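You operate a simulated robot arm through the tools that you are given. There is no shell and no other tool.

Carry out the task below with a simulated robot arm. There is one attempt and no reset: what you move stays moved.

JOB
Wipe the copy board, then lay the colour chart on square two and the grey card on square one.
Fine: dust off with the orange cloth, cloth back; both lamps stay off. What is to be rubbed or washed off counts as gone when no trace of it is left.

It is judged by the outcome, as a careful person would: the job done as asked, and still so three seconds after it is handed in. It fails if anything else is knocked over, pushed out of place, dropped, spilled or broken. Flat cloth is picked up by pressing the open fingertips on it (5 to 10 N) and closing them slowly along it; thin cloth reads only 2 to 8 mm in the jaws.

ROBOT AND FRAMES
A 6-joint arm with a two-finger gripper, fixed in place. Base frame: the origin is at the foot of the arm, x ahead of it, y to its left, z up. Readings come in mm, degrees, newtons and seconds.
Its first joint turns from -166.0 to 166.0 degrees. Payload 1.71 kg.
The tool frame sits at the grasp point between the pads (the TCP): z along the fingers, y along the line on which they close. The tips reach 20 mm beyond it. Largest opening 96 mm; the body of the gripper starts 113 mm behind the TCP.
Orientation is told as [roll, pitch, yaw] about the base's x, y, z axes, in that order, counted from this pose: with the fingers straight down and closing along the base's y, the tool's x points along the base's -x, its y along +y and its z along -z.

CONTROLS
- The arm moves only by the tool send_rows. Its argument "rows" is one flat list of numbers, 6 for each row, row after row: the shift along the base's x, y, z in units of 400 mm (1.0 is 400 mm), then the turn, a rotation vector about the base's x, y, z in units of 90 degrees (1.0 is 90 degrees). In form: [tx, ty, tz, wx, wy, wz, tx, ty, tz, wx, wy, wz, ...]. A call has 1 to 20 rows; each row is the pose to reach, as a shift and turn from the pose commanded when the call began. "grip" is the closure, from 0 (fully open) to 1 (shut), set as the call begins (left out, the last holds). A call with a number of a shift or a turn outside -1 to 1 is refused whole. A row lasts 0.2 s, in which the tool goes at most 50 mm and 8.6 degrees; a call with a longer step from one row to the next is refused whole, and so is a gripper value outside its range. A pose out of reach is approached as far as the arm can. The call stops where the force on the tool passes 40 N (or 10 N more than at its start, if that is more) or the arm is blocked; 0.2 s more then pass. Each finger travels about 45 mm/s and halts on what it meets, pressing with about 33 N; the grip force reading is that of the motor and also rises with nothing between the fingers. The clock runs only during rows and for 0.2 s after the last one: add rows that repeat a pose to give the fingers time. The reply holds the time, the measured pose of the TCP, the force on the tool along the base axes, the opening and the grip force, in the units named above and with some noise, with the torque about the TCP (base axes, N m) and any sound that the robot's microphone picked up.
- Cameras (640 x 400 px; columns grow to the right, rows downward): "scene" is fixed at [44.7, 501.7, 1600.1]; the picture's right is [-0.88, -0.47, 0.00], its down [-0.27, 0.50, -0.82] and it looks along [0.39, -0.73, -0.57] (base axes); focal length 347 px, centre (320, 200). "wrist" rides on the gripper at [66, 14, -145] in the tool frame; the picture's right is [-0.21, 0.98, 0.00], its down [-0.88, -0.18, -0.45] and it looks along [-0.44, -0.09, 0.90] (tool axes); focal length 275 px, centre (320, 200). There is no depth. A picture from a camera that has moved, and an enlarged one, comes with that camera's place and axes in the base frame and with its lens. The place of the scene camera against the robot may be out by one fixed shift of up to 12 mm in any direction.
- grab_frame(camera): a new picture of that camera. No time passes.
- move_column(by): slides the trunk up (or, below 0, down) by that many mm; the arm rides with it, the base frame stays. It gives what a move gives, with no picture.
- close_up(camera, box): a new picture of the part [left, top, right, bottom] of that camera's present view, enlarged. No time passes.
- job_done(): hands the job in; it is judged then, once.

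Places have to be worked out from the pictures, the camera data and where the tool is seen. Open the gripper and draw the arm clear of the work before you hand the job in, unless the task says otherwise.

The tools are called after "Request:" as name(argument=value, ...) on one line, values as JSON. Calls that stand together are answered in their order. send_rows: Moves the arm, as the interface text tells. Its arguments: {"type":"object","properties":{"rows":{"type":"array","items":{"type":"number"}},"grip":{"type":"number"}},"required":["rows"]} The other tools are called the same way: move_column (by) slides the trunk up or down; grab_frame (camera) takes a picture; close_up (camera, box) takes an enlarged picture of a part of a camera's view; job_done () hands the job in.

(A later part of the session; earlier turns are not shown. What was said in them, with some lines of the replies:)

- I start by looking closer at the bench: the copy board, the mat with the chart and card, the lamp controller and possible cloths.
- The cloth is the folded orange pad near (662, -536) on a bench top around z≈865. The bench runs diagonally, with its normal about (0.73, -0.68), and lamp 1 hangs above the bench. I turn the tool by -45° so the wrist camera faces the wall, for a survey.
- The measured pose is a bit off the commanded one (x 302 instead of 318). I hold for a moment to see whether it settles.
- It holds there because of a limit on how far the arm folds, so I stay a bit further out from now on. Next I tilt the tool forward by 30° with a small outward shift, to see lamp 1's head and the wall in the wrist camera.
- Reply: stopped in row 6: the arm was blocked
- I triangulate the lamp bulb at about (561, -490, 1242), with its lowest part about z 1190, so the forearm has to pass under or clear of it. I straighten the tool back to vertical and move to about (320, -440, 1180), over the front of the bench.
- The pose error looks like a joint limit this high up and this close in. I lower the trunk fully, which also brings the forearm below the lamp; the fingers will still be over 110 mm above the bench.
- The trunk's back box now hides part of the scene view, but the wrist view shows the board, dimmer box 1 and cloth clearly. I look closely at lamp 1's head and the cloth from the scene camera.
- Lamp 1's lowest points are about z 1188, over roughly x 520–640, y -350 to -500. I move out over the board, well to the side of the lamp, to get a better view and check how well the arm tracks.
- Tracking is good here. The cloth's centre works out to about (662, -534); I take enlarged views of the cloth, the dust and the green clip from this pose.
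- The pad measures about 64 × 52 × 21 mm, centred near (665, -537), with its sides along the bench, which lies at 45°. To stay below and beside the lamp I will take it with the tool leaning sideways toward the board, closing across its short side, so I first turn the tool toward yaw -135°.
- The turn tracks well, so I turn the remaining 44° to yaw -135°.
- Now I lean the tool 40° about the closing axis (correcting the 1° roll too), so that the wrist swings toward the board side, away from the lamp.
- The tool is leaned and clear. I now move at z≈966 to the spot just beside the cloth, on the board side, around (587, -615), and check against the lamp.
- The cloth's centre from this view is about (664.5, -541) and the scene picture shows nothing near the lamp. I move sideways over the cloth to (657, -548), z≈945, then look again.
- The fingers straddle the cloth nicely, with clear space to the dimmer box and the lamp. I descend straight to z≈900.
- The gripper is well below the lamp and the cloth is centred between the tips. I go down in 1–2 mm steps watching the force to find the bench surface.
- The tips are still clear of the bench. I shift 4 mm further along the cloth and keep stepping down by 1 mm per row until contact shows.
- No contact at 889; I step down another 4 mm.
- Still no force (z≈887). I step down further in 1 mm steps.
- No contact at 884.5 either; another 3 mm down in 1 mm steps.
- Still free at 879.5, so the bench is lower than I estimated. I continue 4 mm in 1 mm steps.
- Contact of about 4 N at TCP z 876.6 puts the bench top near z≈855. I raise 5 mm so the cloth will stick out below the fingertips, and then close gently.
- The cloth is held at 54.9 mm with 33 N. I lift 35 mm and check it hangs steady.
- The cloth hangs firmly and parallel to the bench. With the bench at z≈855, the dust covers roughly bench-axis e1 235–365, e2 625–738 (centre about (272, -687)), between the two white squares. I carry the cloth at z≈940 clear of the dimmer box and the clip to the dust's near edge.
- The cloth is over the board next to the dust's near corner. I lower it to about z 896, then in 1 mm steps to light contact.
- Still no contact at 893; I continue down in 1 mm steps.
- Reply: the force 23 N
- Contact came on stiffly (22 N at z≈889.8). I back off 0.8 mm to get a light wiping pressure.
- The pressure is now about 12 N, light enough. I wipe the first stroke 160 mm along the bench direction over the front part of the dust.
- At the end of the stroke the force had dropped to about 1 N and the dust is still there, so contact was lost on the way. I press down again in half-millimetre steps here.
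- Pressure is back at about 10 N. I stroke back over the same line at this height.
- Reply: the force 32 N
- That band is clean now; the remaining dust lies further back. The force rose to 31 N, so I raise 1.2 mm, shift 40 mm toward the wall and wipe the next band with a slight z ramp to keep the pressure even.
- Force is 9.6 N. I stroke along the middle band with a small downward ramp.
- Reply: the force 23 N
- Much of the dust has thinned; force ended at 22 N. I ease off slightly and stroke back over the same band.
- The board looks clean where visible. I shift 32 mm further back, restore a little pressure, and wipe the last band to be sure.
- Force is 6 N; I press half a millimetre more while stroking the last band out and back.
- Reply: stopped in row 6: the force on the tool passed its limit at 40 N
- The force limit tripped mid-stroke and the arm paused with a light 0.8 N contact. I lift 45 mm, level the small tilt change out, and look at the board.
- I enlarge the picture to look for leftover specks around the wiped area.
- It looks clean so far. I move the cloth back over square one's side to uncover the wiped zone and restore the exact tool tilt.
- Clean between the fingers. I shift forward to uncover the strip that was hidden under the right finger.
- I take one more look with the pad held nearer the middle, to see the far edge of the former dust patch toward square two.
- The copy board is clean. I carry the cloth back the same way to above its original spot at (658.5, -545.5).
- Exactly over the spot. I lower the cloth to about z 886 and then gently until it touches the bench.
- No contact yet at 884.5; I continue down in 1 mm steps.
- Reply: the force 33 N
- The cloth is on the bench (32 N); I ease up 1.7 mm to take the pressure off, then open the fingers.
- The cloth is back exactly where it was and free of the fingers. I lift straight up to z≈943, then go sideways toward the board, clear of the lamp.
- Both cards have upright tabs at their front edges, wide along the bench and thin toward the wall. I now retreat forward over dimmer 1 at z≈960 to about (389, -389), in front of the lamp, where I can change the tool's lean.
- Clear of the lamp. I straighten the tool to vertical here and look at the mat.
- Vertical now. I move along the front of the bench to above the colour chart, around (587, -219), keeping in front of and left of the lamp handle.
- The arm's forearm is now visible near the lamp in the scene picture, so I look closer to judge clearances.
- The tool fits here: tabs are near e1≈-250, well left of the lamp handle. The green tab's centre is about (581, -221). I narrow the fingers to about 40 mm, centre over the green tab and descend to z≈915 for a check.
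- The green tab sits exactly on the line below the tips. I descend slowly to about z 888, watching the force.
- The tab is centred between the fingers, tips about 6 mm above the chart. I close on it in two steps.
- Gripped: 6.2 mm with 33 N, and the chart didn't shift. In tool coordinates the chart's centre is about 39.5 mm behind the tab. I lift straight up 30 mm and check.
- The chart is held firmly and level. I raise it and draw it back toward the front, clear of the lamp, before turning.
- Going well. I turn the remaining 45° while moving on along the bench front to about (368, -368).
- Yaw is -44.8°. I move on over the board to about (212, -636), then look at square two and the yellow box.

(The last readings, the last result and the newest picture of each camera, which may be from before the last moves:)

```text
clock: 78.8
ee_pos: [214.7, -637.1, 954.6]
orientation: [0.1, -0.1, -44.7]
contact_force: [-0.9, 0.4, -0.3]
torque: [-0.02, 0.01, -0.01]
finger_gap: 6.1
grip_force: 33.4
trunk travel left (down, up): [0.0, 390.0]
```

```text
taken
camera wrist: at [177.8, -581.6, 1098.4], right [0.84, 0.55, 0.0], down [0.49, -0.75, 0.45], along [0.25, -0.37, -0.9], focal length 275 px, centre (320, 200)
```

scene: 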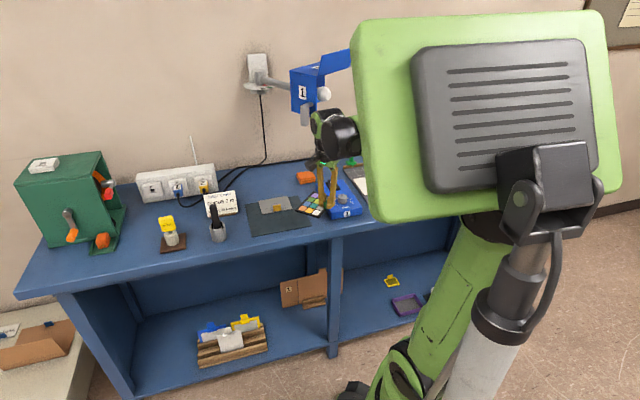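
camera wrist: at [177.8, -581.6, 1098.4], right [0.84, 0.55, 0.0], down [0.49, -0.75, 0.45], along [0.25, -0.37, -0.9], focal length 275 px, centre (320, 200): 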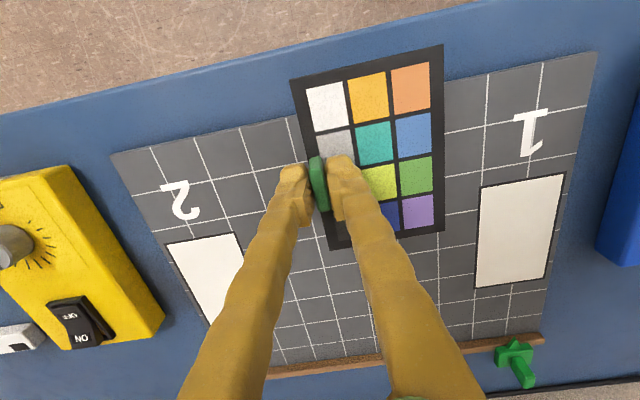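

From this view square two's centre is about (210, -831) and the yellow box's side is about 50 mm beyond it, so there is room. I move over at z≈928 to tool position (183, -859), which puts the chart's centre over square two.

Request:
send_rows(rows=[-0.013, -0.0926, -0.02, 0, 0, 0, -0.026, -0.185, -0.04, 0, 0, 0, -0.04, -0.278, -0.055, 0, 0, 0, -0.053, -0.37, -0.0665, 0, 0, 0, -0.067, -0.463, -0.0665, 0, 0, 0, -0.08, -0.5555, -0.0665, 0, 0, 0, -0.08, -0.5555, -0.0665, 0, 0, 0])

Request:
grab_frame(camera="wrist")

```text
clock: 80.4
ee_pos: [181.9, -855.9, 928.4]
orientation: [0.1, -0.1, -44.8]
contact_force: [1.0, 0.2, -0.7]
torque: [-0.03, -0.02, -0.02]
finger_gap: 6.2
grip_force: 33.3
trunk travel left (down, up): [0.0, 390.0]
```

```text
taken
camera wrist: at [145.2, -800.7, 1071.7], right [0.84, 0.55, 0.0], down [0.49, -0.75, 0.45], along [0.25, -0.37, -0.9], focal length 275 px, centre (320, 200)
```

wrist: 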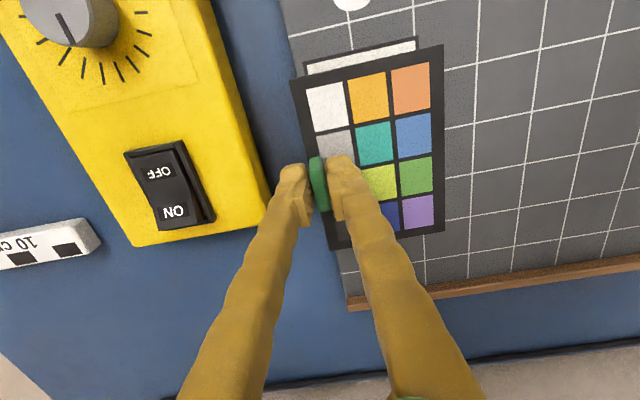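

The chart lies nearly exactly over square two (offset about 2 mm). I lower to z≈902 and re-check.

Request:
send_rows(rows=[-0.001, 0.003, -0.02, 0, 0, 0, -0.001, 0.003, -0.045, 0, 0, 0, -0.001, 0.003, -0.065, 0, 0, 0, -0.001, 0.003, -0.065, 0, 0, 0])

Request:
grab_frame(camera="wrist")

Request:
close_up(camera="wrist", box=[260, 20, 480, 270])

```text
clock: 81.4
ee_pos: [181.4, -856.6, 902.3]
orientation: [0.1, -0.1, -44.7]
contact_force: [-0.1, 0.2, -0.3]
torque: [-0.02, -0.01, 0.02]
finger_gap: 5.9
grip_force: 32.8
trunk travel left (down, up): [0.0, 390.0]
```

```text
taken
camera wrist: at [143.7, -801.1, 1045.8], right [0.84, 0.55, 0.0], down [0.49, -0.75, 0.45], along [0.25, -0.37, -0.9], focal length 275 px, centre (320, 200)
```

wrist: 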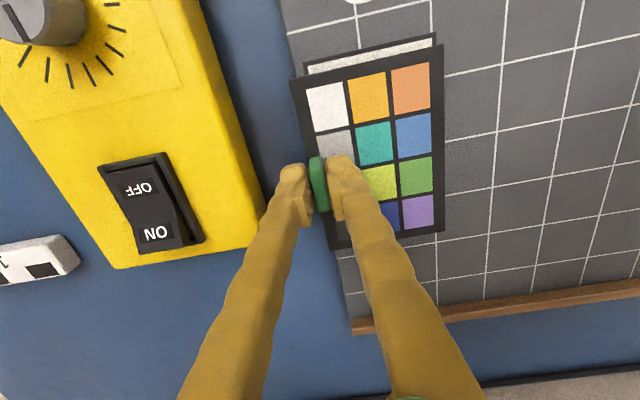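

```text
1.60 times, centred on (370, 145) of wrist
camera zoom: at [143.7, -801.1, 1045.8], right [0.84, 0.55, 0.0], down [0.49, -0.75, 0.45], along [0.25, -0.37, -0.9], focal length 440 px, centre (240, 288)
```

zoom: 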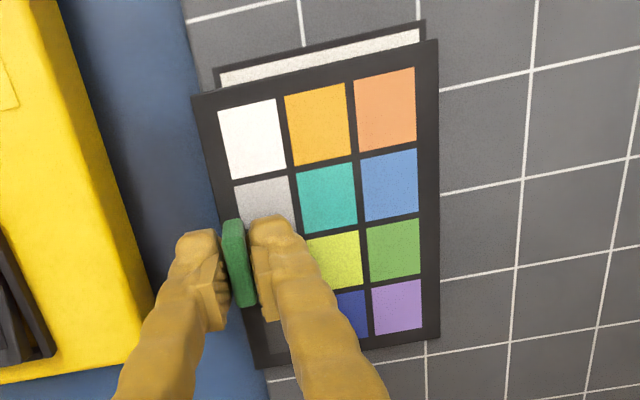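

I shift 3 mm to centre better, then lower in small steps until the chart touches the board.

Request:
send_rows(rows=[0.001, 0.008, 0, 0, 0, 0, 0.001, 0.008, -0.005, 0, 0, 0, 0.001, 0.008, -0.01, 0, 0, 0, 0.001, 0.008, -0.015, 0, 0, 0, 0.001, 0.008, -0.0175, 0, 0, 0, 0.001, 0.008, -0.0175, 0, 0, 0])

Request:
send_rows(rows=[0, 0, -0.002, 0, 0, 0, 0, 0, -0.004, 0, 0, 0, 0, 0, -0.004, 0, 0, 0])

```text
clock: 82.8
ee_pos: [181.3, -853.0, 893.4]
orientation: [0.1, -0.1, -44.8]
contact_force: [0.6, 0.6, -0.2]
torque: [-0.02, 0.01, 0.0]
finger_gap: 6.1
grip_force: 33.2
trunk travel left (down, up): [0.0, 390.0]
```

```text
clock: 83.6
ee_pos: [182.0, -853.4, 893.4]
orientation: [0.0, -0.1, -44.8]
contact_force: [-0.8, 0.8, 0.6]
torque: [-0.04, -0.02, 0.02]
finger_gap: 5.9
grip_force: 32.7
trunk travel left (down, up): [0.0, 390.0]
```

Nearly there (z≈893, no contact yet). I lower another 2 mm in half-millimetre steps.

Request:
send_rows(rows=[0, 0, -0.00125, 0, 0, 0, 0, 0, -0.0025, 0, 0, 0, 0, 0, -0.00375, 0, 0, 0, 0, 0, -0.005, 0, 0, 0, 0, 0, -0.005, 0, 0, 0])

Request:
close_up(camera="wrist", box=[260, 20, 480, 270])

```text
clock: 84.8
ee_pos: [181.0, -852.7, 893.0]
orientation: [0.2, -0.3, -44.8]
contact_force: [-0.9, -4.4, 28.9]
torque: [-0.03, 0.01, 0.0]
finger_gap: 6.1
grip_force: 33.0
trunk travel left (down, up): [0.0, 390.0]
```

```text
1.60 times, centred on (370, 145) of wrist
camera zoom: at [144.1, -797.3, 1036.4], right [0.84, 0.55, 0.0], down [0.49, -0.75, 0.45], along [0.25, -0.37, -0.89], focal length 440 px, centre (240, 288)
```

zoom: 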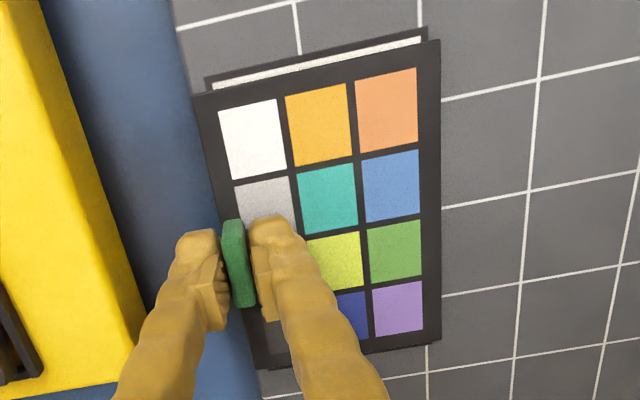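

The chart is down (29 N) and well centred on square two. I ease the pressure and open the fingers a little.

Request:
send_rows(rows=[0, 0, 0.002, 0, 0, 0, 0, 0, 0.0045, 0, 0, 0, 0, 0, 0.0045, 0, 0, 0])

Request:
send_rows(rows=[0, 0, 0, 0, 0, 0, 0, 0, 0, 0, 0, 0, 0, 0, 0, 0, 0, 0], grip=0.75)

Request:
grab_frame(camera="wrist")

```text
clock: 85.6
ee_pos: [180.9, -853.2, 892.2]
orientation: [0.0, -0.2, -44.7]
contact_force: [0.3, 1.8, 10.8]
torque: [-0.03, -0.03, 0.0]
finger_gap: 6.1
grip_force: 32.6
trunk travel left (down, up): [0.0, 390.0]
```

```text
clock: 86.4
ee_pos: [180.8, -853.6, 892.2]
orientation: [0.0, -0.1, -44.8]
contact_force: [-0.4, -1.3, 0.7]
torque: [-0.05, 0.0, 0.02]
finger_gap: 23.9
grip_force: 0.2
trunk travel left (down, up): [0.0, 390.0]
```

```text
taken
camera wrist: at [144.2, -798.0, 1036.2], right [0.84, 0.55, 0.0], down [0.49, -0.75, 0.45], along [0.25, -0.37, -0.9], focal length 275 px, centre (320, 200)
```

wrist: 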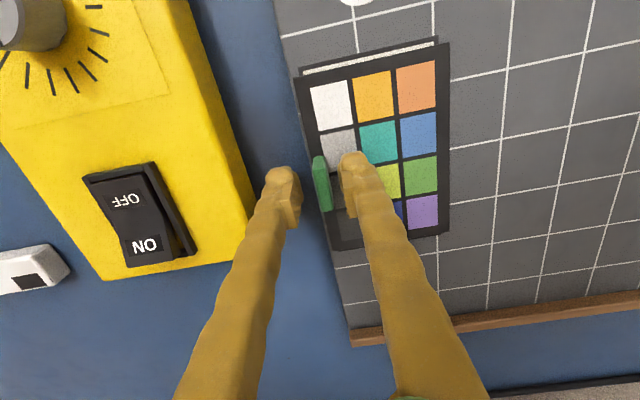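

The chart is released and lies centred on square two. I lift straight up and check that it stays.

Request:
send_rows(rows=[0, 0, 0.02, 0, 0, 0, 0, 0, 0.06, 0, 0, 0, 0, 0, 0.11, 0, 0, 0, 0, 0, 0.11, 0, 0, 0])

Request:
grab_frame(camera="wrist")

Request:
close_up(camera="wrist", box=[240, 20, 480, 250])

```text
clock: 87.4
ee_pos: [182.5, -855.0, 936.7]
orientation: [0.1, 0.0, -44.8]
contact_force: [-0.4, -0.5, 0.0]
torque: [-0.01, 0.04, 0.01]
finger_gap: 23.8
grip_force: 0.1
trunk travel left (down, up): [0.0, 390.0]
```

```text
taken
camera wrist: at [145.4, -799.4, 1081.6], right [0.84, 0.55, 0.0], down [0.49, -0.75, 0.45], along [0.25, -0.37, -0.9], focal length 275 px, centre (320, 200)
```

wrist: 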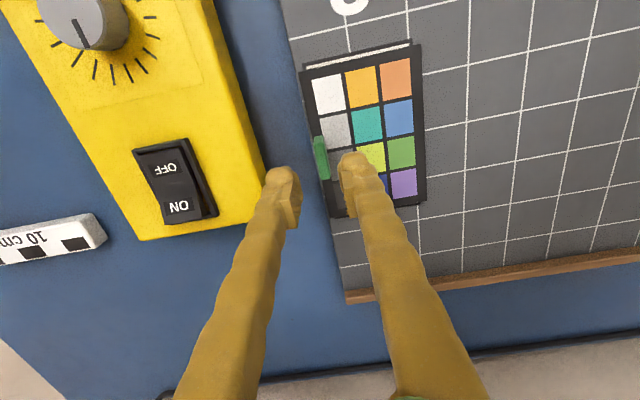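

```text
1.74 times, centred on (360, 135) of wrist
camera zoom: at [145.4, -799.4, 1081.6], right [0.84, 0.55, 0.0], down [0.49, -0.75, 0.45], along [0.25, -0.37, -0.9], focal length 479 px, centre (250, 313)
```

zoom: 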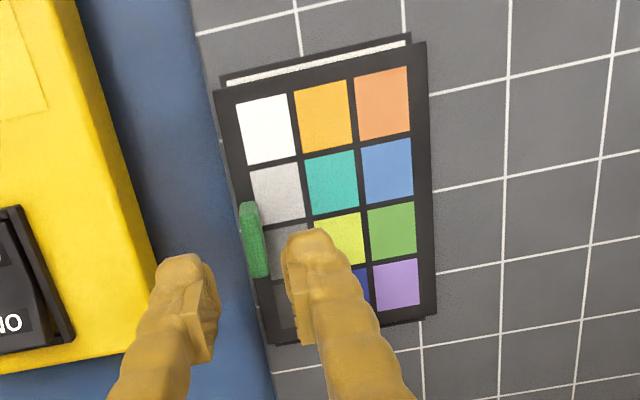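

The chart lies well on square two with even margins. I return over the board toward the front of the bench for the grey card.

Request:
send_rows(rows=[0.016, 0.109, 0.01, 0, 0, 0, 0.032, 0.218, 0.02, 0, 0, 0, 0.048, 0.327, 0.035, 0, 0, 0, 0.064, 0.436, 0.05, 0, 0, 0, 0.08, 0.545, 0.075, 0, 0, 0, 0.13, 0.64, 0.1, 0, 0, 0, 0.18, 0.735, 0.12, 0, 0, 0, 0.23, 0.83, 0.12, 0, 0, 0, 0.28, 0.925, 0.12, 0, 0, 0, 0.28, 0.925, 0.12, 0, 0, 0])

Request:
grab_frame(camera="wrist")

```text
clock: 89.6
ee_pos: [294.0, -484.0, 982.1]
orientation: [0.1, 0.0, -44.7]
contact_force: [0.0, -0.2, 0.4]
torque: [0.04, -0.01, 0.02]
finger_gap: 24.2
grip_force: 0.1
trunk travel left (down, up): [0.0, 390.0]
```

```text
taken
camera wrist: at [256.2, -428.5, 1126.7], right [0.84, 0.55, 0.0], down [0.49, -0.75, 0.45], along [0.25, -0.37, -0.89], focal length 275 px, centre (320, 200)
```

wrist: 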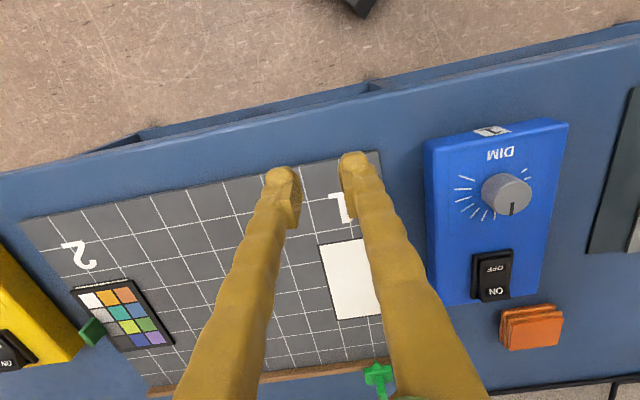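

The board is clean and the chart sits on square two. I move on along the front while turning back toward yaw -134.6°.

Request:
send_rows(rows=[0.045, 0.069, 0, 0, 0, -0.083, 0.09, 0.138, 0, 0, 0, -0.166, 0.136, 0.207, 0, 0, 0, -0.25, 0.182, 0.276, 0, 0, 0, -0.333, 0.227, 0.345, 0, 0, 0, -0.416, 0.272, 0.4145, 0, 0, 0, -0.499, 0.272, 0.4145, 0, 0, 0, -0.499])

Request:
send_rows(rows=[0.05, 0.05, 0, 0, 0, -0.083, 0.1, 0.1, 0, 0, 0, -0.166, 0.15, 0.15, 0, 0, 0, -0.25, 0.2, 0.2, 0, 0, 0, -0.333, 0.25, 0.25, 0, 0, 0, -0.416, 0.3, 0.3, 0, 0, 0, -0.499, 0.3, 0.3, 0, 0, 0, -0.499])

Request:
grab_frame(camera="wrist")

Request:
grab_frame(camera="scene")

```text
clock: 91.2
ee_pos: [400.4, -317.3, 985.9]
orientation: [0.1, -0.2, -89.9]
contact_force: [0.1, -0.7, -0.4]
torque: [-0.01, -0.01, 0.01]
finger_gap: 24.4
grip_force: 0.1
trunk travel left (down, up): [0.0, 390.0]
```

```text
clock: 92.8
ee_pos: [523.9, -198.9, 983.4]
orientation: [0.1, -0.1, -134.6]
contact_force: [-0.5, -0.8, 0.6]
torque: [-0.04, 0.02, -0.03]
finger_gap: 23.9
grip_force: 0.0
trunk travel left (down, up): [0.0, 390.0]
```

```text
taken
camera wrist: at [579.2, -162.1, 1127.5], right [0.55, -0.83, 0.0], down [-0.75, -0.49, 0.45], along [-0.37, -0.25, -0.89], focal length 275 px, centre (320, 200)
```

wrist: 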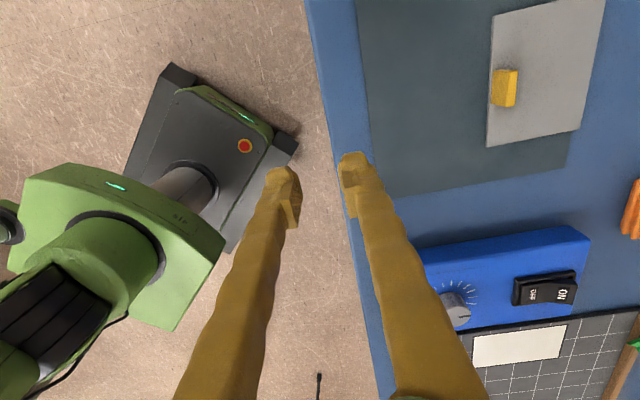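

```text
taken
```

scene: 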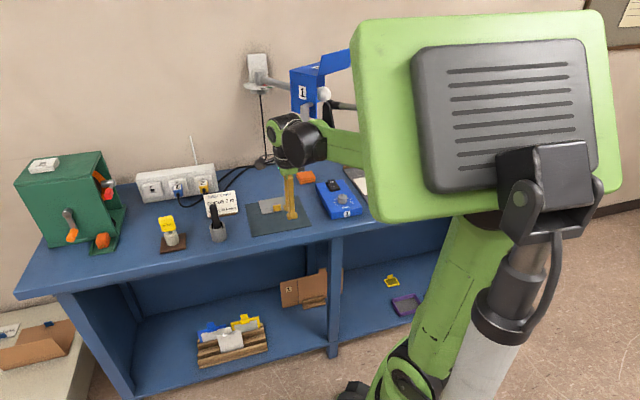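

The yellow tab's centre is about (649, -304). I lower to z≈932 and move over it with the fingers opened to 40 mm.

Request:
send_rows(rows=[0.02, 0.02, -0.06, 0, 0, 0, 0.1, -0.05, -0.12, 0, 0, 0, 0.18, -0.12, -0.128, 0, 0, 0, 0.25, -0.19, -0.128, 0, 0, 0, 0.3135, -0.26, -0.128, 0, 0, 0, 0.3135, -0.26, -0.128, 0, 0, 0], grip=0.58)

Request:
grab_frame(camera="wrist")

Request:
close_up(camera="scene", box=[235, 50, 375, 240])

```text
clock: 94.2
ee_pos: [648.1, -303.1, 935.2]
orientation: [0.2, -0.3, -134.7]
contact_force: [-0.4, 0.3, 0.8]
torque: [-0.01, 0.01, 0.02]
finger_gap: 40.3
grip_force: 0.1
trunk travel left (down, up): [0.0, 390.0]
```

```text
taken
camera wrist: at [704.9, -266.2, 1078.6], right [0.55, -0.83, 0.0], down [-0.75, -0.49, 0.45], along [-0.37, -0.25, -0.89], focal length 275 px, centre (320, 200)
```

wrist: 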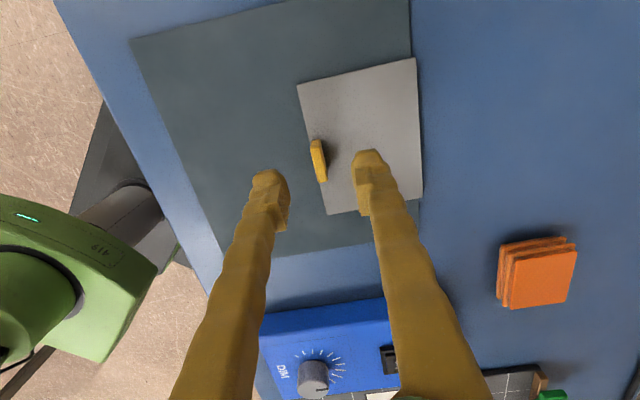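

```text
2.11 times, centred on (305, 145) of scene
camera zoom: at [44.7, 501.7, 1600.1], right [-0.88, -0.47, 0.0], down [-0.27, 0.5, -0.82], along [0.39, -0.73, -0.57], focal length 730 px, centre (352, 316)
```

zoom: 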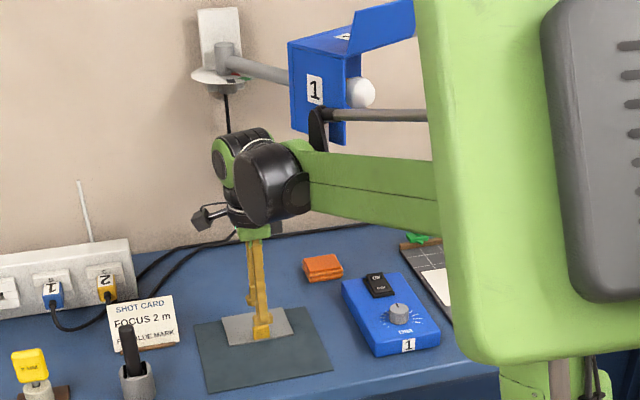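

The tab is exactly on the tip line and the arm is well clear of the lamp. I descend to z≈888 in steps.

Request:
send_rows(rows=[0, 0, -0.03, 0, 0, 0, 0, 0, -0.06, 0, 0, 0, 0, 0, -0.085, 0, 0, 0, 0, 0, -0.1, 0, 0, 0, 0, 0, -0.11, 0, 0, 0, 0, 0, -0.1165, 0, 0, 0, 0, 0, -0.1165, 0, 0, 0])

Request:
grab_frame(camera="wrist")

Request:
close_up(camera="scene", box=[265, 175, 315, 225])

```text
clock: 95.8
ee_pos: [647.4, -301.9, 886.7]
orientation: [0.2, -0.2, -134.6]
contact_force: [0.1, 0.1, 2.3]
torque: [-0.04, -0.06, 0.03]
finger_gap: 40.7
grip_force: 0.2
trunk travel left (down, up): [0.0, 390.0]
```

```text
taken
camera wrist: at [704.0, -264.7, 1030.5], right [0.55, -0.83, 0.0], down [-0.75, -0.49, 0.45], along [-0.37, -0.25, -0.89], focal length 275 px, centre (320, 200)
```

wrist: 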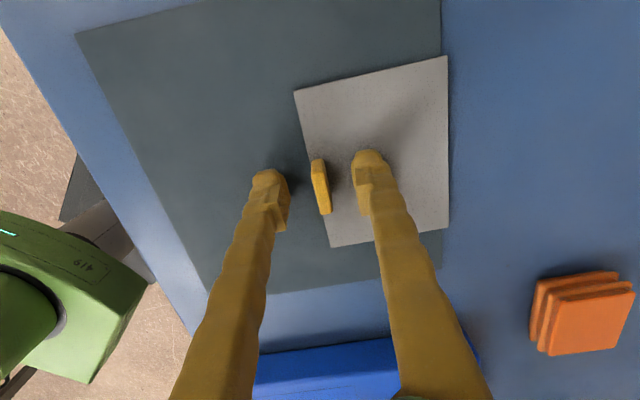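

```text
8.00 times, centred on (290, 200) of scene
camera zoom: at [44.7, 501.7, 1600.1], right [-0.88, -0.47, 0.0], down [-0.27, 0.5, -0.82], along [0.39, -0.73, -0.57], focal length 2775 px, centre (560, 200)
```

zoom: 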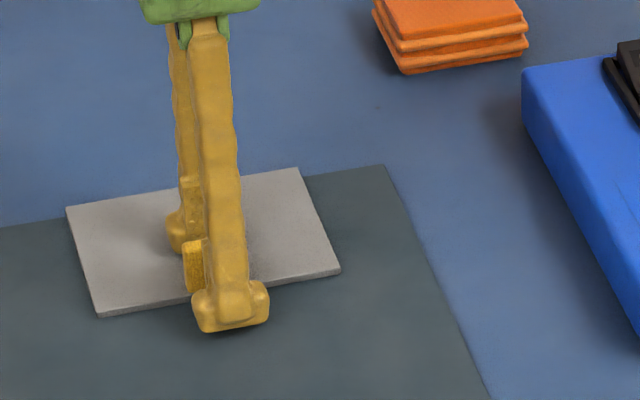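

There is a slight 2 N reading, maybe a fingertip brushing the card; I raise 2 mm before closing.

Request:
send_rows(rows=[0, 0, 0.005, 0, 0, 0, 0, 0, 0.005, 0, 0, 0])

Request:
send_rows(rows=[0, 0, 0, 0, 0, 0, 0, 0, 0, 0, 0, 0, 0, 0, 0, 0, 0, 0], grip=0.82)

Request:
send_rows(rows=[0, 0, 0, 0, 0, 0, 0, 0, 0, 0, 0, 0, 0, 0, 0, 0, 0, 0], grip=1.0)

Request:
grab_frame(camera="wrist")

```text
clock: 96.4
ee_pos: [647.9, -301.4, 887.8]
orientation: [0.0, -0.2, -134.6]
contact_force: [-0.9, -0.3, -1.1]
torque: [0.0, 0.01, -0.01]
finger_gap: 40.5
grip_force: 0.1
trunk travel left (down, up): [0.0, 390.0]
```

```text
clock: 97.2
ee_pos: [647.7, -300.5, 887.4]
orientation: [0.0, -0.3, -134.5]
contact_force: [0.1, 0.3, -0.8]
torque: [-0.02, -0.02, -0.02]
finger_gap: 17.2
grip_force: 0.1
trunk travel left (down, up): [0.0, 390.0]
```

```text
clock: 98.0
ee_pos: [647.9, -301.2, 887.2]
orientation: [0.1, -0.2, -134.6]
contact_force: [0.3, -0.4, 1.1]
torque: [0.0, 0.0, 0.0]
finger_gap: 5.8
grip_force: 33.1
trunk travel left (down, up): [0.0, 390.0]
```

```text
taken
camera wrist: at [704.1, -264.6, 1032.4], right [0.55, -0.83, 0.0], down [-0.75, -0.49, 0.45], along [-0.37, -0.25, -0.89], focal length 275 px, centre (320, 200)
```

wrist: 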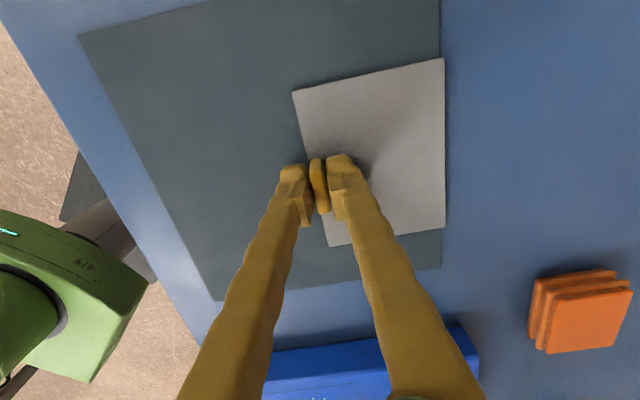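

The tab is gripped (5.8 mm, 33 N); the card's centre is about (-2.7, 38.5) in tool coordinates. I lift it and check.

Request:
send_rows(rows=[0, 0, 0.0125, 0, 0, 0, 0, 0, 0.0375, 0, 0, 0, 0, 0, 0.0875, 0, 0, 0, 0, 0, 0.0875, 0, 0, 0])

Request:
grab_frame(camera="wrist")

Request:
close_up(camera="scene", box=[235, 90, 345, 240])

```text
clock: 99.0
ee_pos: [647.1, -299.9, 923.2]
orientation: [0.1, -0.2, -134.6]
contact_force: [-0.6, 0.0, -0.5]
torque: [0.0, 0.0, 0.0]
finger_gap: 6.1
grip_force: 32.8
trunk travel left (down, up): [0.0, 390.0]
```

```text
taken
camera wrist: at [703.5, -264.1, 1067.2], right [0.55, -0.83, 0.0], down [-0.75, -0.49, 0.45], along [-0.37, -0.25, -0.89], focal length 275 px, centre (320, 200)
```

wrist: 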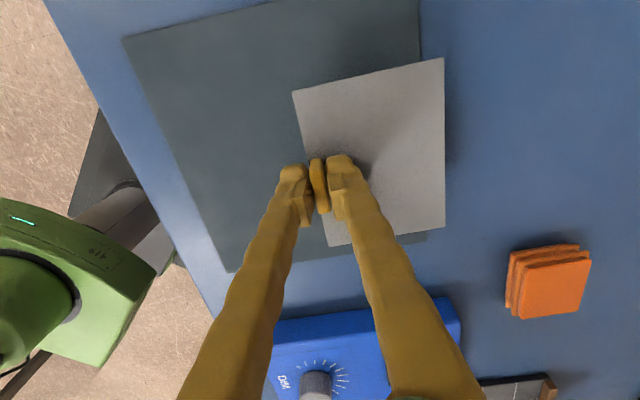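

```text
2.67 times, centred on (290, 165) of scene
camera zoom: at [44.7, 501.7, 1600.1], right [-0.88, -0.47, 0.0], down [-0.27, 0.5, -0.82], along [0.39, -0.73, -0.57], focal length 925 px, centre (400, 293)
```

zoom: 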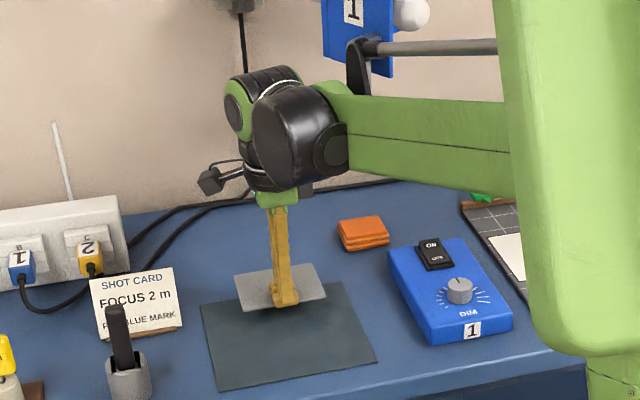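

Held level. I draw it back away from the wall, then up to z≈985, as with the chart.

Request:
send_rows(rows=[-0.07, 0.064, 0.01, 0, 0, 0, -0.14, 0.128, 0.02, 0, 0, 0, -0.21, 0.192, 0.04, 0, 0, 0, -0.25, 0.215, 0.09, 0, 0, 0, -0.29, 0.232, 0.14, 0, 0, 0, -0.328, 0.237, 0.156, 0, 0, 0, -0.328, 0.237, 0.156, 0, 0, 0])

Request:
send_rows(rows=[-0.03, -0.034, 0, 0, 0, 0.084, -0.06, -0.068, 0, 0, 0, 0.168, -0.09, -0.102, 0, 0, 0, 0.252, -0.12, -0.136, 0, 0, 0, 0.336, -0.15, -0.17, 0, 0, 0, 0.42, -0.18, -0.204, 0, 0, 0, 0.5, -0.18, -0.204, 0, 0, 0, 0.5])

Request:
grab_frame(camera="wrist")

```text
clock: 100.6
ee_pos: [516.0, -205.9, 987.0]
orientation: [0.1, -0.2, -134.6]
contact_force: [-0.2, 0.3, -0.7]
torque: [-0.01, 0.02, 0.0]
finger_gap: 6.0
grip_force: 33.1
trunk travel left (down, up): [0.0, 390.0]
```

```text
clock: 102.2
ee_pos: [444.0, -289.1, 986.1]
orientation: [0.1, -0.3, -89.4]
contact_force: [0.6, 0.6, -0.3]
torque: [-0.05, 0.03, 0.02]
finger_gap: 6.2
grip_force: 33.0
trunk travel left (down, up): [0.0, 390.0]
```

```text
taken
camera wrist: at [457.4, -223.9, 1130.4], right [0.98, -0.2, 0.0], down [-0.18, -0.88, 0.45], along [-0.09, -0.44, -0.89], focal length 275 px, centre (320, 200)
```

wrist: 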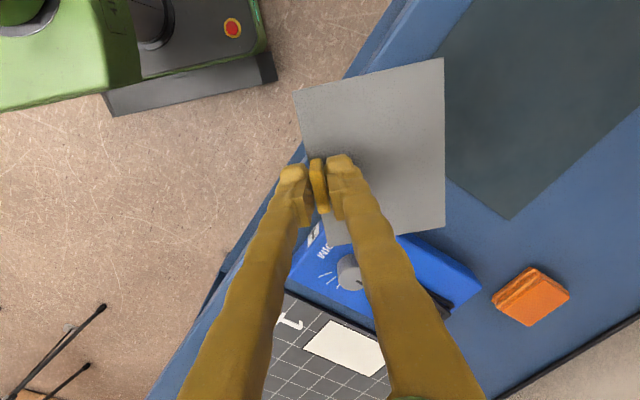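

Next, the remaining turn to yaw -44.7° while moving to (368, -368).

Request:
send_rows(rows=[-0.032, -0.033, 0, 0, 0, 0.083, -0.064, -0.067, 0, 0, 0, 0.166, -0.096, -0.1, 0, 0, 0, 0.25, -0.128, -0.134, 0, 0, 0, 0.333, -0.16, -0.167, 0, 0, 0, 0.416, -0.192, -0.2, 0, 0, 0, 0.497, -0.192, -0.2, 0, 0, 0, 0.497])

Request:
grab_frame(camera="wrist")

```text
clock: 103.8
ee_pos: [366.6, -369.0, 985.6]
orientation: [0.1, -0.2, -44.7]
contact_force: [0.2, 1.4, -0.5]
torque: [-0.02, -0.04, -0.02]
finger_gap: 6.2
grip_force: 32.9
trunk travel left (down, up): [0.0, 390.0]
```

```text
taken
camera wrist: at [330.1, -313.1, 1129.7], right [0.84, 0.55, 0.0], down [0.49, -0.75, 0.45], along [0.25, -0.37, -0.89], focal length 275 px, centre (320, 200)
```

wrist: 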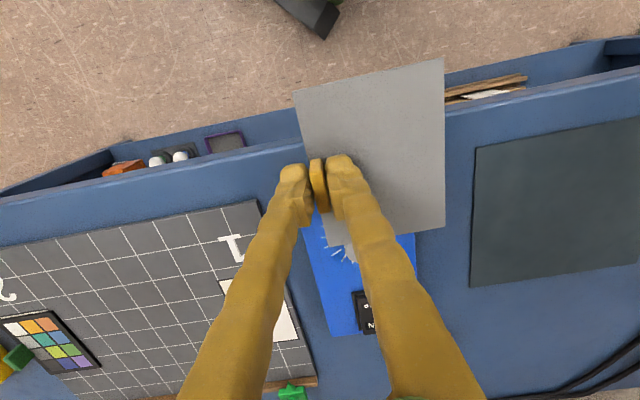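

I move along the front to in line with square one, then in over the board at z≈930.

Request:
send_rows(rows=[-0.052, -0.0875, 0, 0, 0, 0, -0.105, -0.175, 0, 0, 0, 0, -0.157, -0.2625, 0, 0, 0, 0, -0.2095, -0.35, 0, 0, 0, 0, -0.132, -0.425, -0.03, 0, 0, 0, -0.055, -0.5, -0.06, 0, 0, 0, 0.022, -0.575, -0.09, 0, 0, 0, 0.0998, -0.652, -0.125, 0, 0, 0, 0.0998, -0.652, -0.135, 0, 0, 0, 0.0998, -0.652, -0.135, 0, 0, 0])

Request:
grab_frame(camera="wrist")

Request:
close_up(camera="wrist", box=[250, 10, 490, 260])

```text
clock: 106.0
ee_pos: [408.7, -630.6, 930.6]
orientation: [0.1, -0.1, -45.0]
contact_force: [0.8, -0.3, -0.3]
torque: [-0.01, 0.02, -0.02]
finger_gap: 6.0
grip_force: 32.7
trunk travel left (down, up): [0.0, 390.0]
```

```text
taken
camera wrist: at [370.4, -574.6, 1075.7], right [0.84, 0.55, 0.0], down [0.49, -0.75, 0.45], along [0.25, -0.37, -0.9], focal length 275 px, centre (320, 200)
```

wrist: 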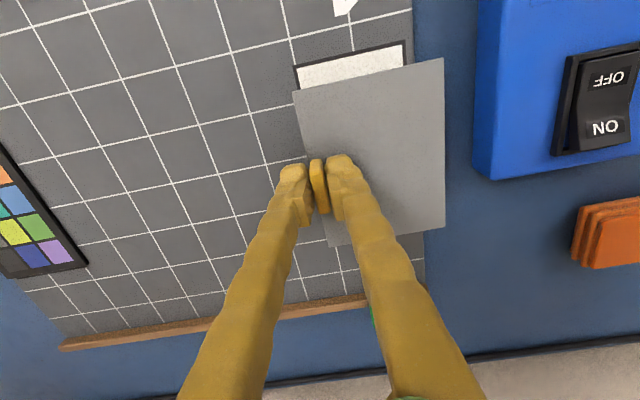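

```text
1.60 times, centred on (370, 135) of wrist
camera zoom: at [370.4, -574.6, 1075.7], right [0.84, 0.55, 0.0], down [0.49, -0.75, 0.45], along [0.25, -0.37, -0.9], focal length 440 px, centre (240, 304)
```

zoom: 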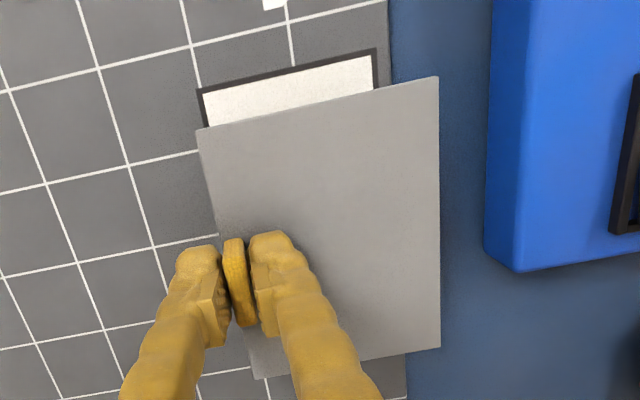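

The card is about 5 mm off in both directions relative to square one, so I shift by (-7.5, +0.4) and lower to z≈903 for a re-check.

Request:
send_rows(rows=[-0.01, 0.0005, -0.015, 0, 0, 0, -0.0188, 0.001, -0.04, 0, 0, 0, -0.0188, 0.001, -0.068, 0, 0, 0, -0.0188, 0.001, -0.068, 0, 0, 0])

Request:
close_up(camera="wrist", box=[250, 10, 490, 260])

```text
clock: 107.0
ee_pos: [400.0, -629.3, 904.1]
orientation: [0.1, -0.1, -44.9]
contact_force: [-0.5, 0.1, -0.5]
torque: [0.01, 0.01, -0.01]
finger_gap: 6.0
grip_force: 32.9
trunk travel left (down, up): [0.0, 390.0]
```

```text
1.60 times, centred on (370, 135) of wrist
camera zoom: at [362.9, -574.4, 1047.7], right [0.84, 0.55, 0.0], down [0.49, -0.75, 0.45], along [0.25, -0.37, -0.9], focal length 440 px, centre (240, 304)
```

zoom: 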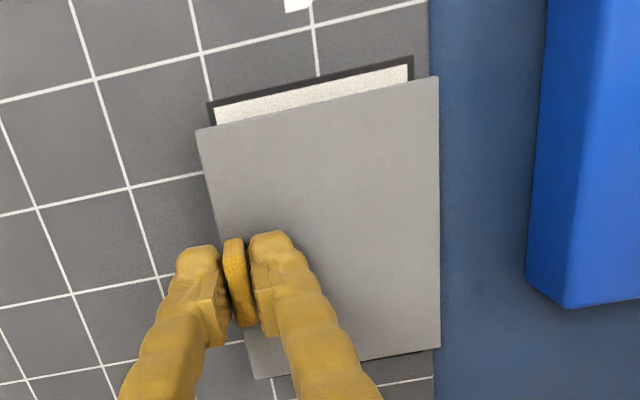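

Now the card is centred on square one to within about 1 mm. I lower it in small steps to contact.

Request:
send_rows(rows=[0, 0, -0.0075, 0, 0, 0, 0, 0, -0.015, 0, 0, 0, 0, 0, -0.0225, 0, 0, 0, 0, 0, -0.025, 0, 0, 0, 0, 0, -0.025, 0, 0, 0])

Request:
send_rows(rows=[0, 0, -0.00125, 0, 0, 0, 0, 0, -0.0025, 0, 0, 0, 0, 0, -0.00375, 0, 0, 0, 0, 0, -0.005, 0, 0, 0, 0, 0, -0.005, 0, 0, 0])

```text
clock: 108.2
ee_pos: [400.8, -629.0, 893.5]
orientation: [0.1, -0.1, -44.9]
contact_force: [-0.7, -0.8, -0.9]
torque: [0.01, -0.03, -0.01]
finger_gap: 6.0
grip_force: 32.7
trunk travel left (down, up): [0.0, 390.0]
```

```text
clock: 109.4
ee_pos: [399.0, -629.2, 893.2]
orientation: [0.1, -0.1, -44.9]
contact_force: [1.2, -1.0, 15.6]
torque: [-0.02, -0.04, 0.0]
finger_gap: 5.9
grip_force: 33.6
trunk travel left (down, up): [0.0, 390.0]
```

Contact at 15.6 N. I ease up slightly, check the alignment and then open the fingers.

Request:
send_rows(rows=[0, 0, 0.002, 0, 0, 0, 0, 0, 0.002, 0, 0, 0])

Request:
close_up(camera="wrist", box=[250, 10, 490, 260])

```text
clock: 110.0
ee_pos: [398.7, -629.3, 894.2]
orientation: [0.0, -0.1, -45.0]
contact_force: [0.1, 1.3, 5.6]
torque: [0.01, -0.02, 0.02]
finger_gap: 6.2
grip_force: 33.5
trunk travel left (down, up): [0.0, 390.0]
```

```text
1.60 times, centred on (370, 135) of wrist
camera zoom: at [362.1, -574.0, 1036.9], right [0.84, 0.55, 0.0], down [0.49, -0.75, 0.45], along [0.25, -0.37, -0.89], focal length 440 px, centre (240, 304)
```

zoom: 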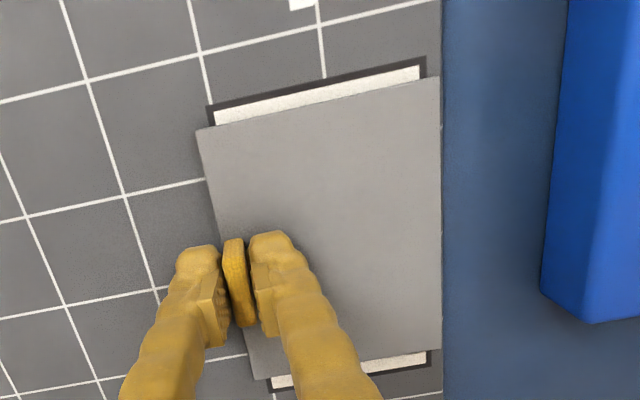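

The card is centred on square one, with equal margins on all sides. I open the fingers and lift off.

Request:
send_rows(rows=[0, 0, 0, 0, 0, 0, 0, 0, 0, 0, 0, 0, 0, 0, 0, 0, 0, 0], grip=0.75)

Request:
grab_frame(camera="wrist")

```text
clock: 110.8
ee_pos: [399.5, -629.3, 890.4]
orientation: [0.0, -0.2, -44.9]
contact_force: [0.4, 0.0, -0.1]
torque: [-0.03, 0.0, 0.01]
finger_gap: 24.0
grip_force: 0.0
trunk travel left (down, up): [0.0, 390.0]
```

```text
taken
camera wrist: at [362.3, -574.3, 1036.8], right [0.84, 0.55, 0.0], down [0.49, -0.75, 0.45], along [0.25, -0.37, -0.9], focal length 275 px, centre (320, 200)
```

wrist: 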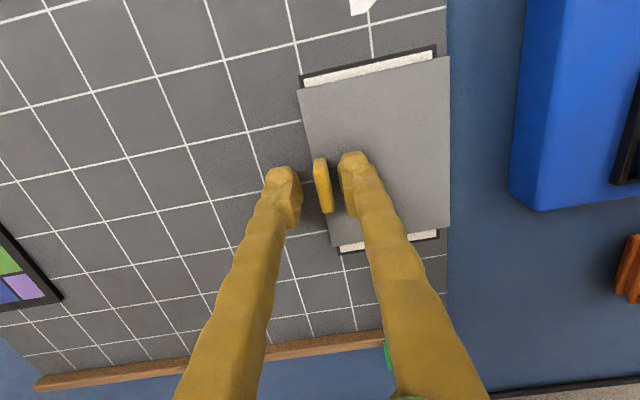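

The card is released and lies on square one. I lift straight up 60 mm and check both cards.

Request:
send_rows(rows=[0, 0, 0.02, 0, 0, 0, 0, 0, 0.07, 0, 0, 0, 0, 0, 0.14, 0, 0, 0, 0, 0, 0.14, 0, 0, 0])

Request:
grab_frame(camera="wrist")

Request:
close_up(camera="wrist", box=[260, 20, 480, 250])

```text
clock: 111.8
ee_pos: [398.5, -628.9, 949.1]
orientation: [0.1, -0.1, -44.9]
contact_force: [-0.5, 0.0, -0.1]
torque: [0.01, 0.02, -0.01]
finger_gap: 23.9
grip_force: 0.1
trunk travel left (down, up): [0.0, 390.0]
```

```text
taken
camera wrist: at [362.0, -574.5, 1093.3], right [0.84, 0.55, 0.0], down [0.49, -0.75, 0.45], along [0.25, -0.37, -0.9], focal length 275 px, centre (320, 200)
```

wrist: 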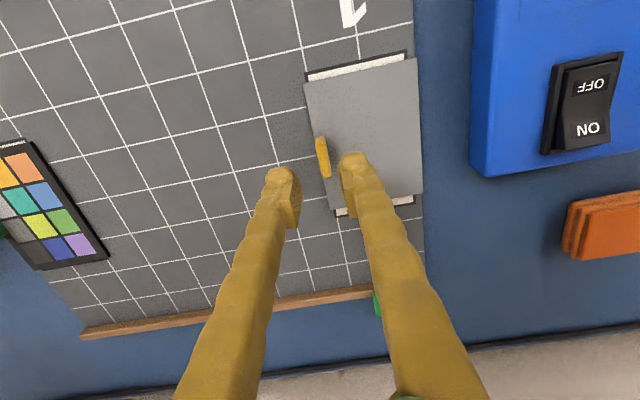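

```text
1.74 times, centred on (370, 135) of wrist
camera zoom: at [362.0, -574.5, 1093.3], right [0.84, 0.55, 0.0], down [0.49, -0.75, 0.45], along [0.25, -0.37, -0.9], focal length 479 px, centre (233, 313)
```

zoom: 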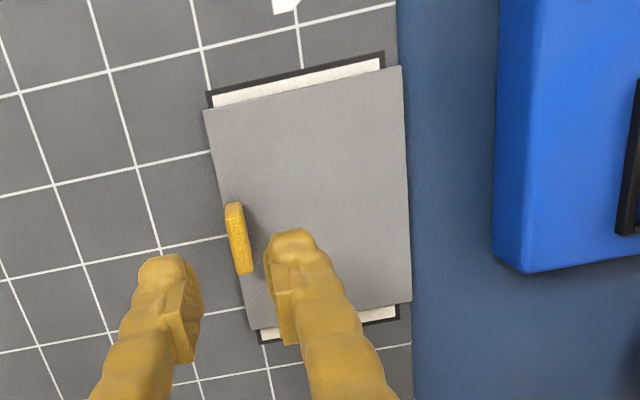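

Both cards lie on their squares. I draw the arm back toward the front of the bench, fingers open, and inspect the whole board.

Request:
send_rows(rows=[-0.072, 0.05, 0.03, 0, 0, 0, -0.144, 0.1, 0.06, 0, 0, 0, -0.216, 0.15, 0.09, 0, 0, 0, -0.288, 0.2, 0.1, 0, 0, 0, -0.36, 0.25, 0.1, 0, 0, 0, -0.43, 0.3, 0.1, 0, 0, 0, -0.43, 0.3, 0.1, 0, 0, 0], grip=0)

Request:
grab_frame(camera="wrist")

Request:
close_up(camera="wrist", box=[60, 130, 400, 400])

```text
clock: 113.4
ee_pos: [228.1, -509.5, 989.2]
orientation: [0.1, -0.1, -45.0]
contact_force: [-0.2, -0.2, -0.4]
torque: [-0.01, 0.01, -0.05]
finger_gap: 96.1
grip_force: 0.0
trunk travel left (down, up): [0.0, 390.0]
```

```text
taken
camera wrist: at [190.4, -453.7, 1133.3], right [0.84, 0.55, 0.0], down [0.49, -0.75, 0.45], along [0.25, -0.37, -0.9], focal length 275 px, centre (320, 200)
```

wrist: 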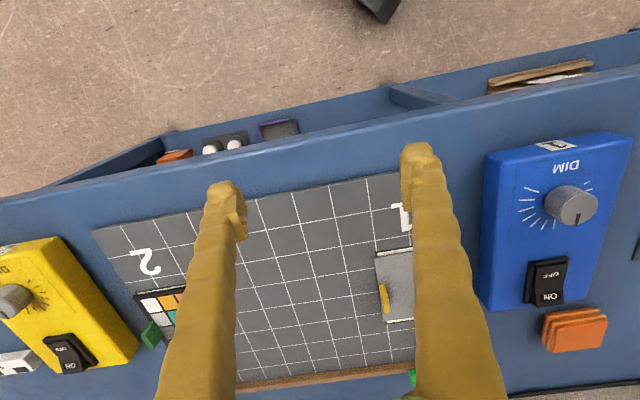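

```text
1.48 times, centred on (230, 265) of wrist
camera zoom: at [190.4, -453.7, 1133.3], right [0.84, 0.55, 0.0], down [0.49, -0.75, 0.45], along [0.25, -0.37, -0.9], focal length 408 px, centre (453, 104)
```

zoom: 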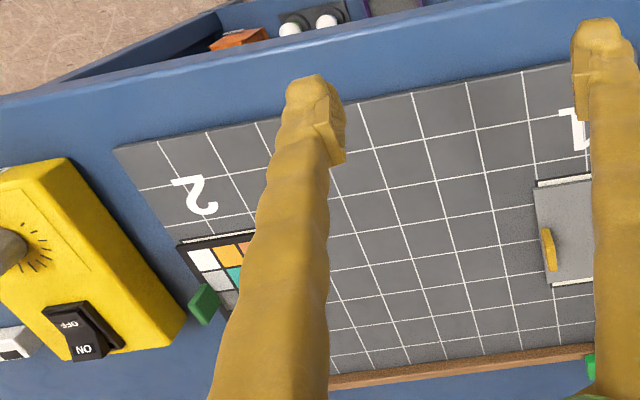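

The board is clean, both cards are in place and all switches unchanged. I raise the trunk back up to its starting height so the arm is well clear, and view the whole bench with the scene camera.

Request:
move_column(by=175)

Request:
grab_frame(camera="scene")

Request:
close_up(camera="scene", box=[290, 130, 500, 250])

Request:
grab_frame(camera="wrist")

```text
clock: 115.3
ee_pos: [228.3, -509.0, 1164.2]
orientation: [0.1, -0.1, -44.9]
contact_force: [0.0, -0.6, -0.6]
torque: [-0.03, -0.04, -0.01]
finger_gap: 96.3
grip_force: 0.1
trunk travel left (down, up): [-175.0, 215.0]
```

```text
taken
```

scene: 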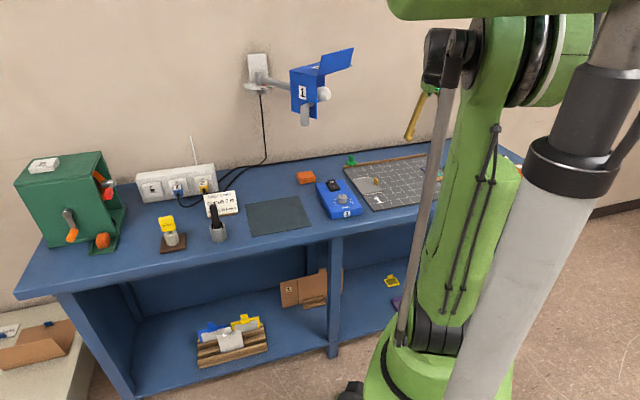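

```text
3.05 times, centred on (395, 190) of scene
camera zoom: at [44.7, 501.7, 1600.1], right [-0.88, -0.47, 0.0], down [-0.27, 0.5, -0.82], along [0.39, -0.73, -0.57], focal length 1057 px, centre (91, 230)
```

zoom: 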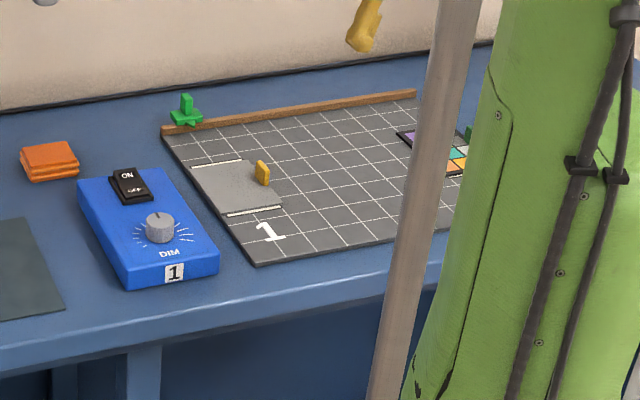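

```text
taken
camera wrist: at [190.9, -453.7, 1308.2], right [0.84, 0.55, 0.0], down [0.49, -0.75, 0.45], along [0.25, -0.37, -0.89], focal length 275 px, centre (320, 200)
```

wrist: 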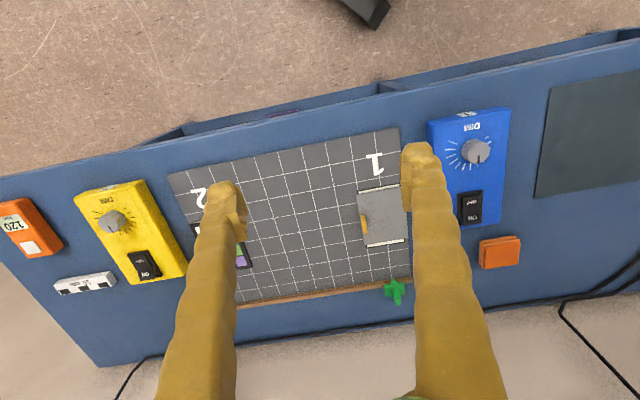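

Everything checks out: the board is dust-free and has not moved. The colour chart is on square two, the grey card is on square one, the cloth is back in its spot and both lamps are off. The gripper is open and clear, so I hand in.

Request:
job_done()

```text
The job is handed in.
```

The copy board is wiped clean, the colour chart is on square two and the grey card is on square one. I've handed the job in, but no verdict has come back yet.

- **Wiping:** The dust came off with the orange cloth in three bands, and the close-up views afterwards showed no trace left. During the last stroke the force limit (40 N) tripped and the arm stopped; before-and-after pictures show the board has not moved.
- **Cloth:** It is back in its original spot, facing the same way.
- **Cards:** Both are wider than the squares (about 85 mm against 75 mm). I turned each a quarter turn so its long side runs along the square's. Each sits about 2 mm off centre, having shifted slightly when I let go of it.
- **Lamps:** I never touched either lamp or its switch, and the pictures show no sign of either being on. Lamp 2 was mostly hidden from view.

The gripper is open and raised clear of the bench, and the trunk is back at its starting height.
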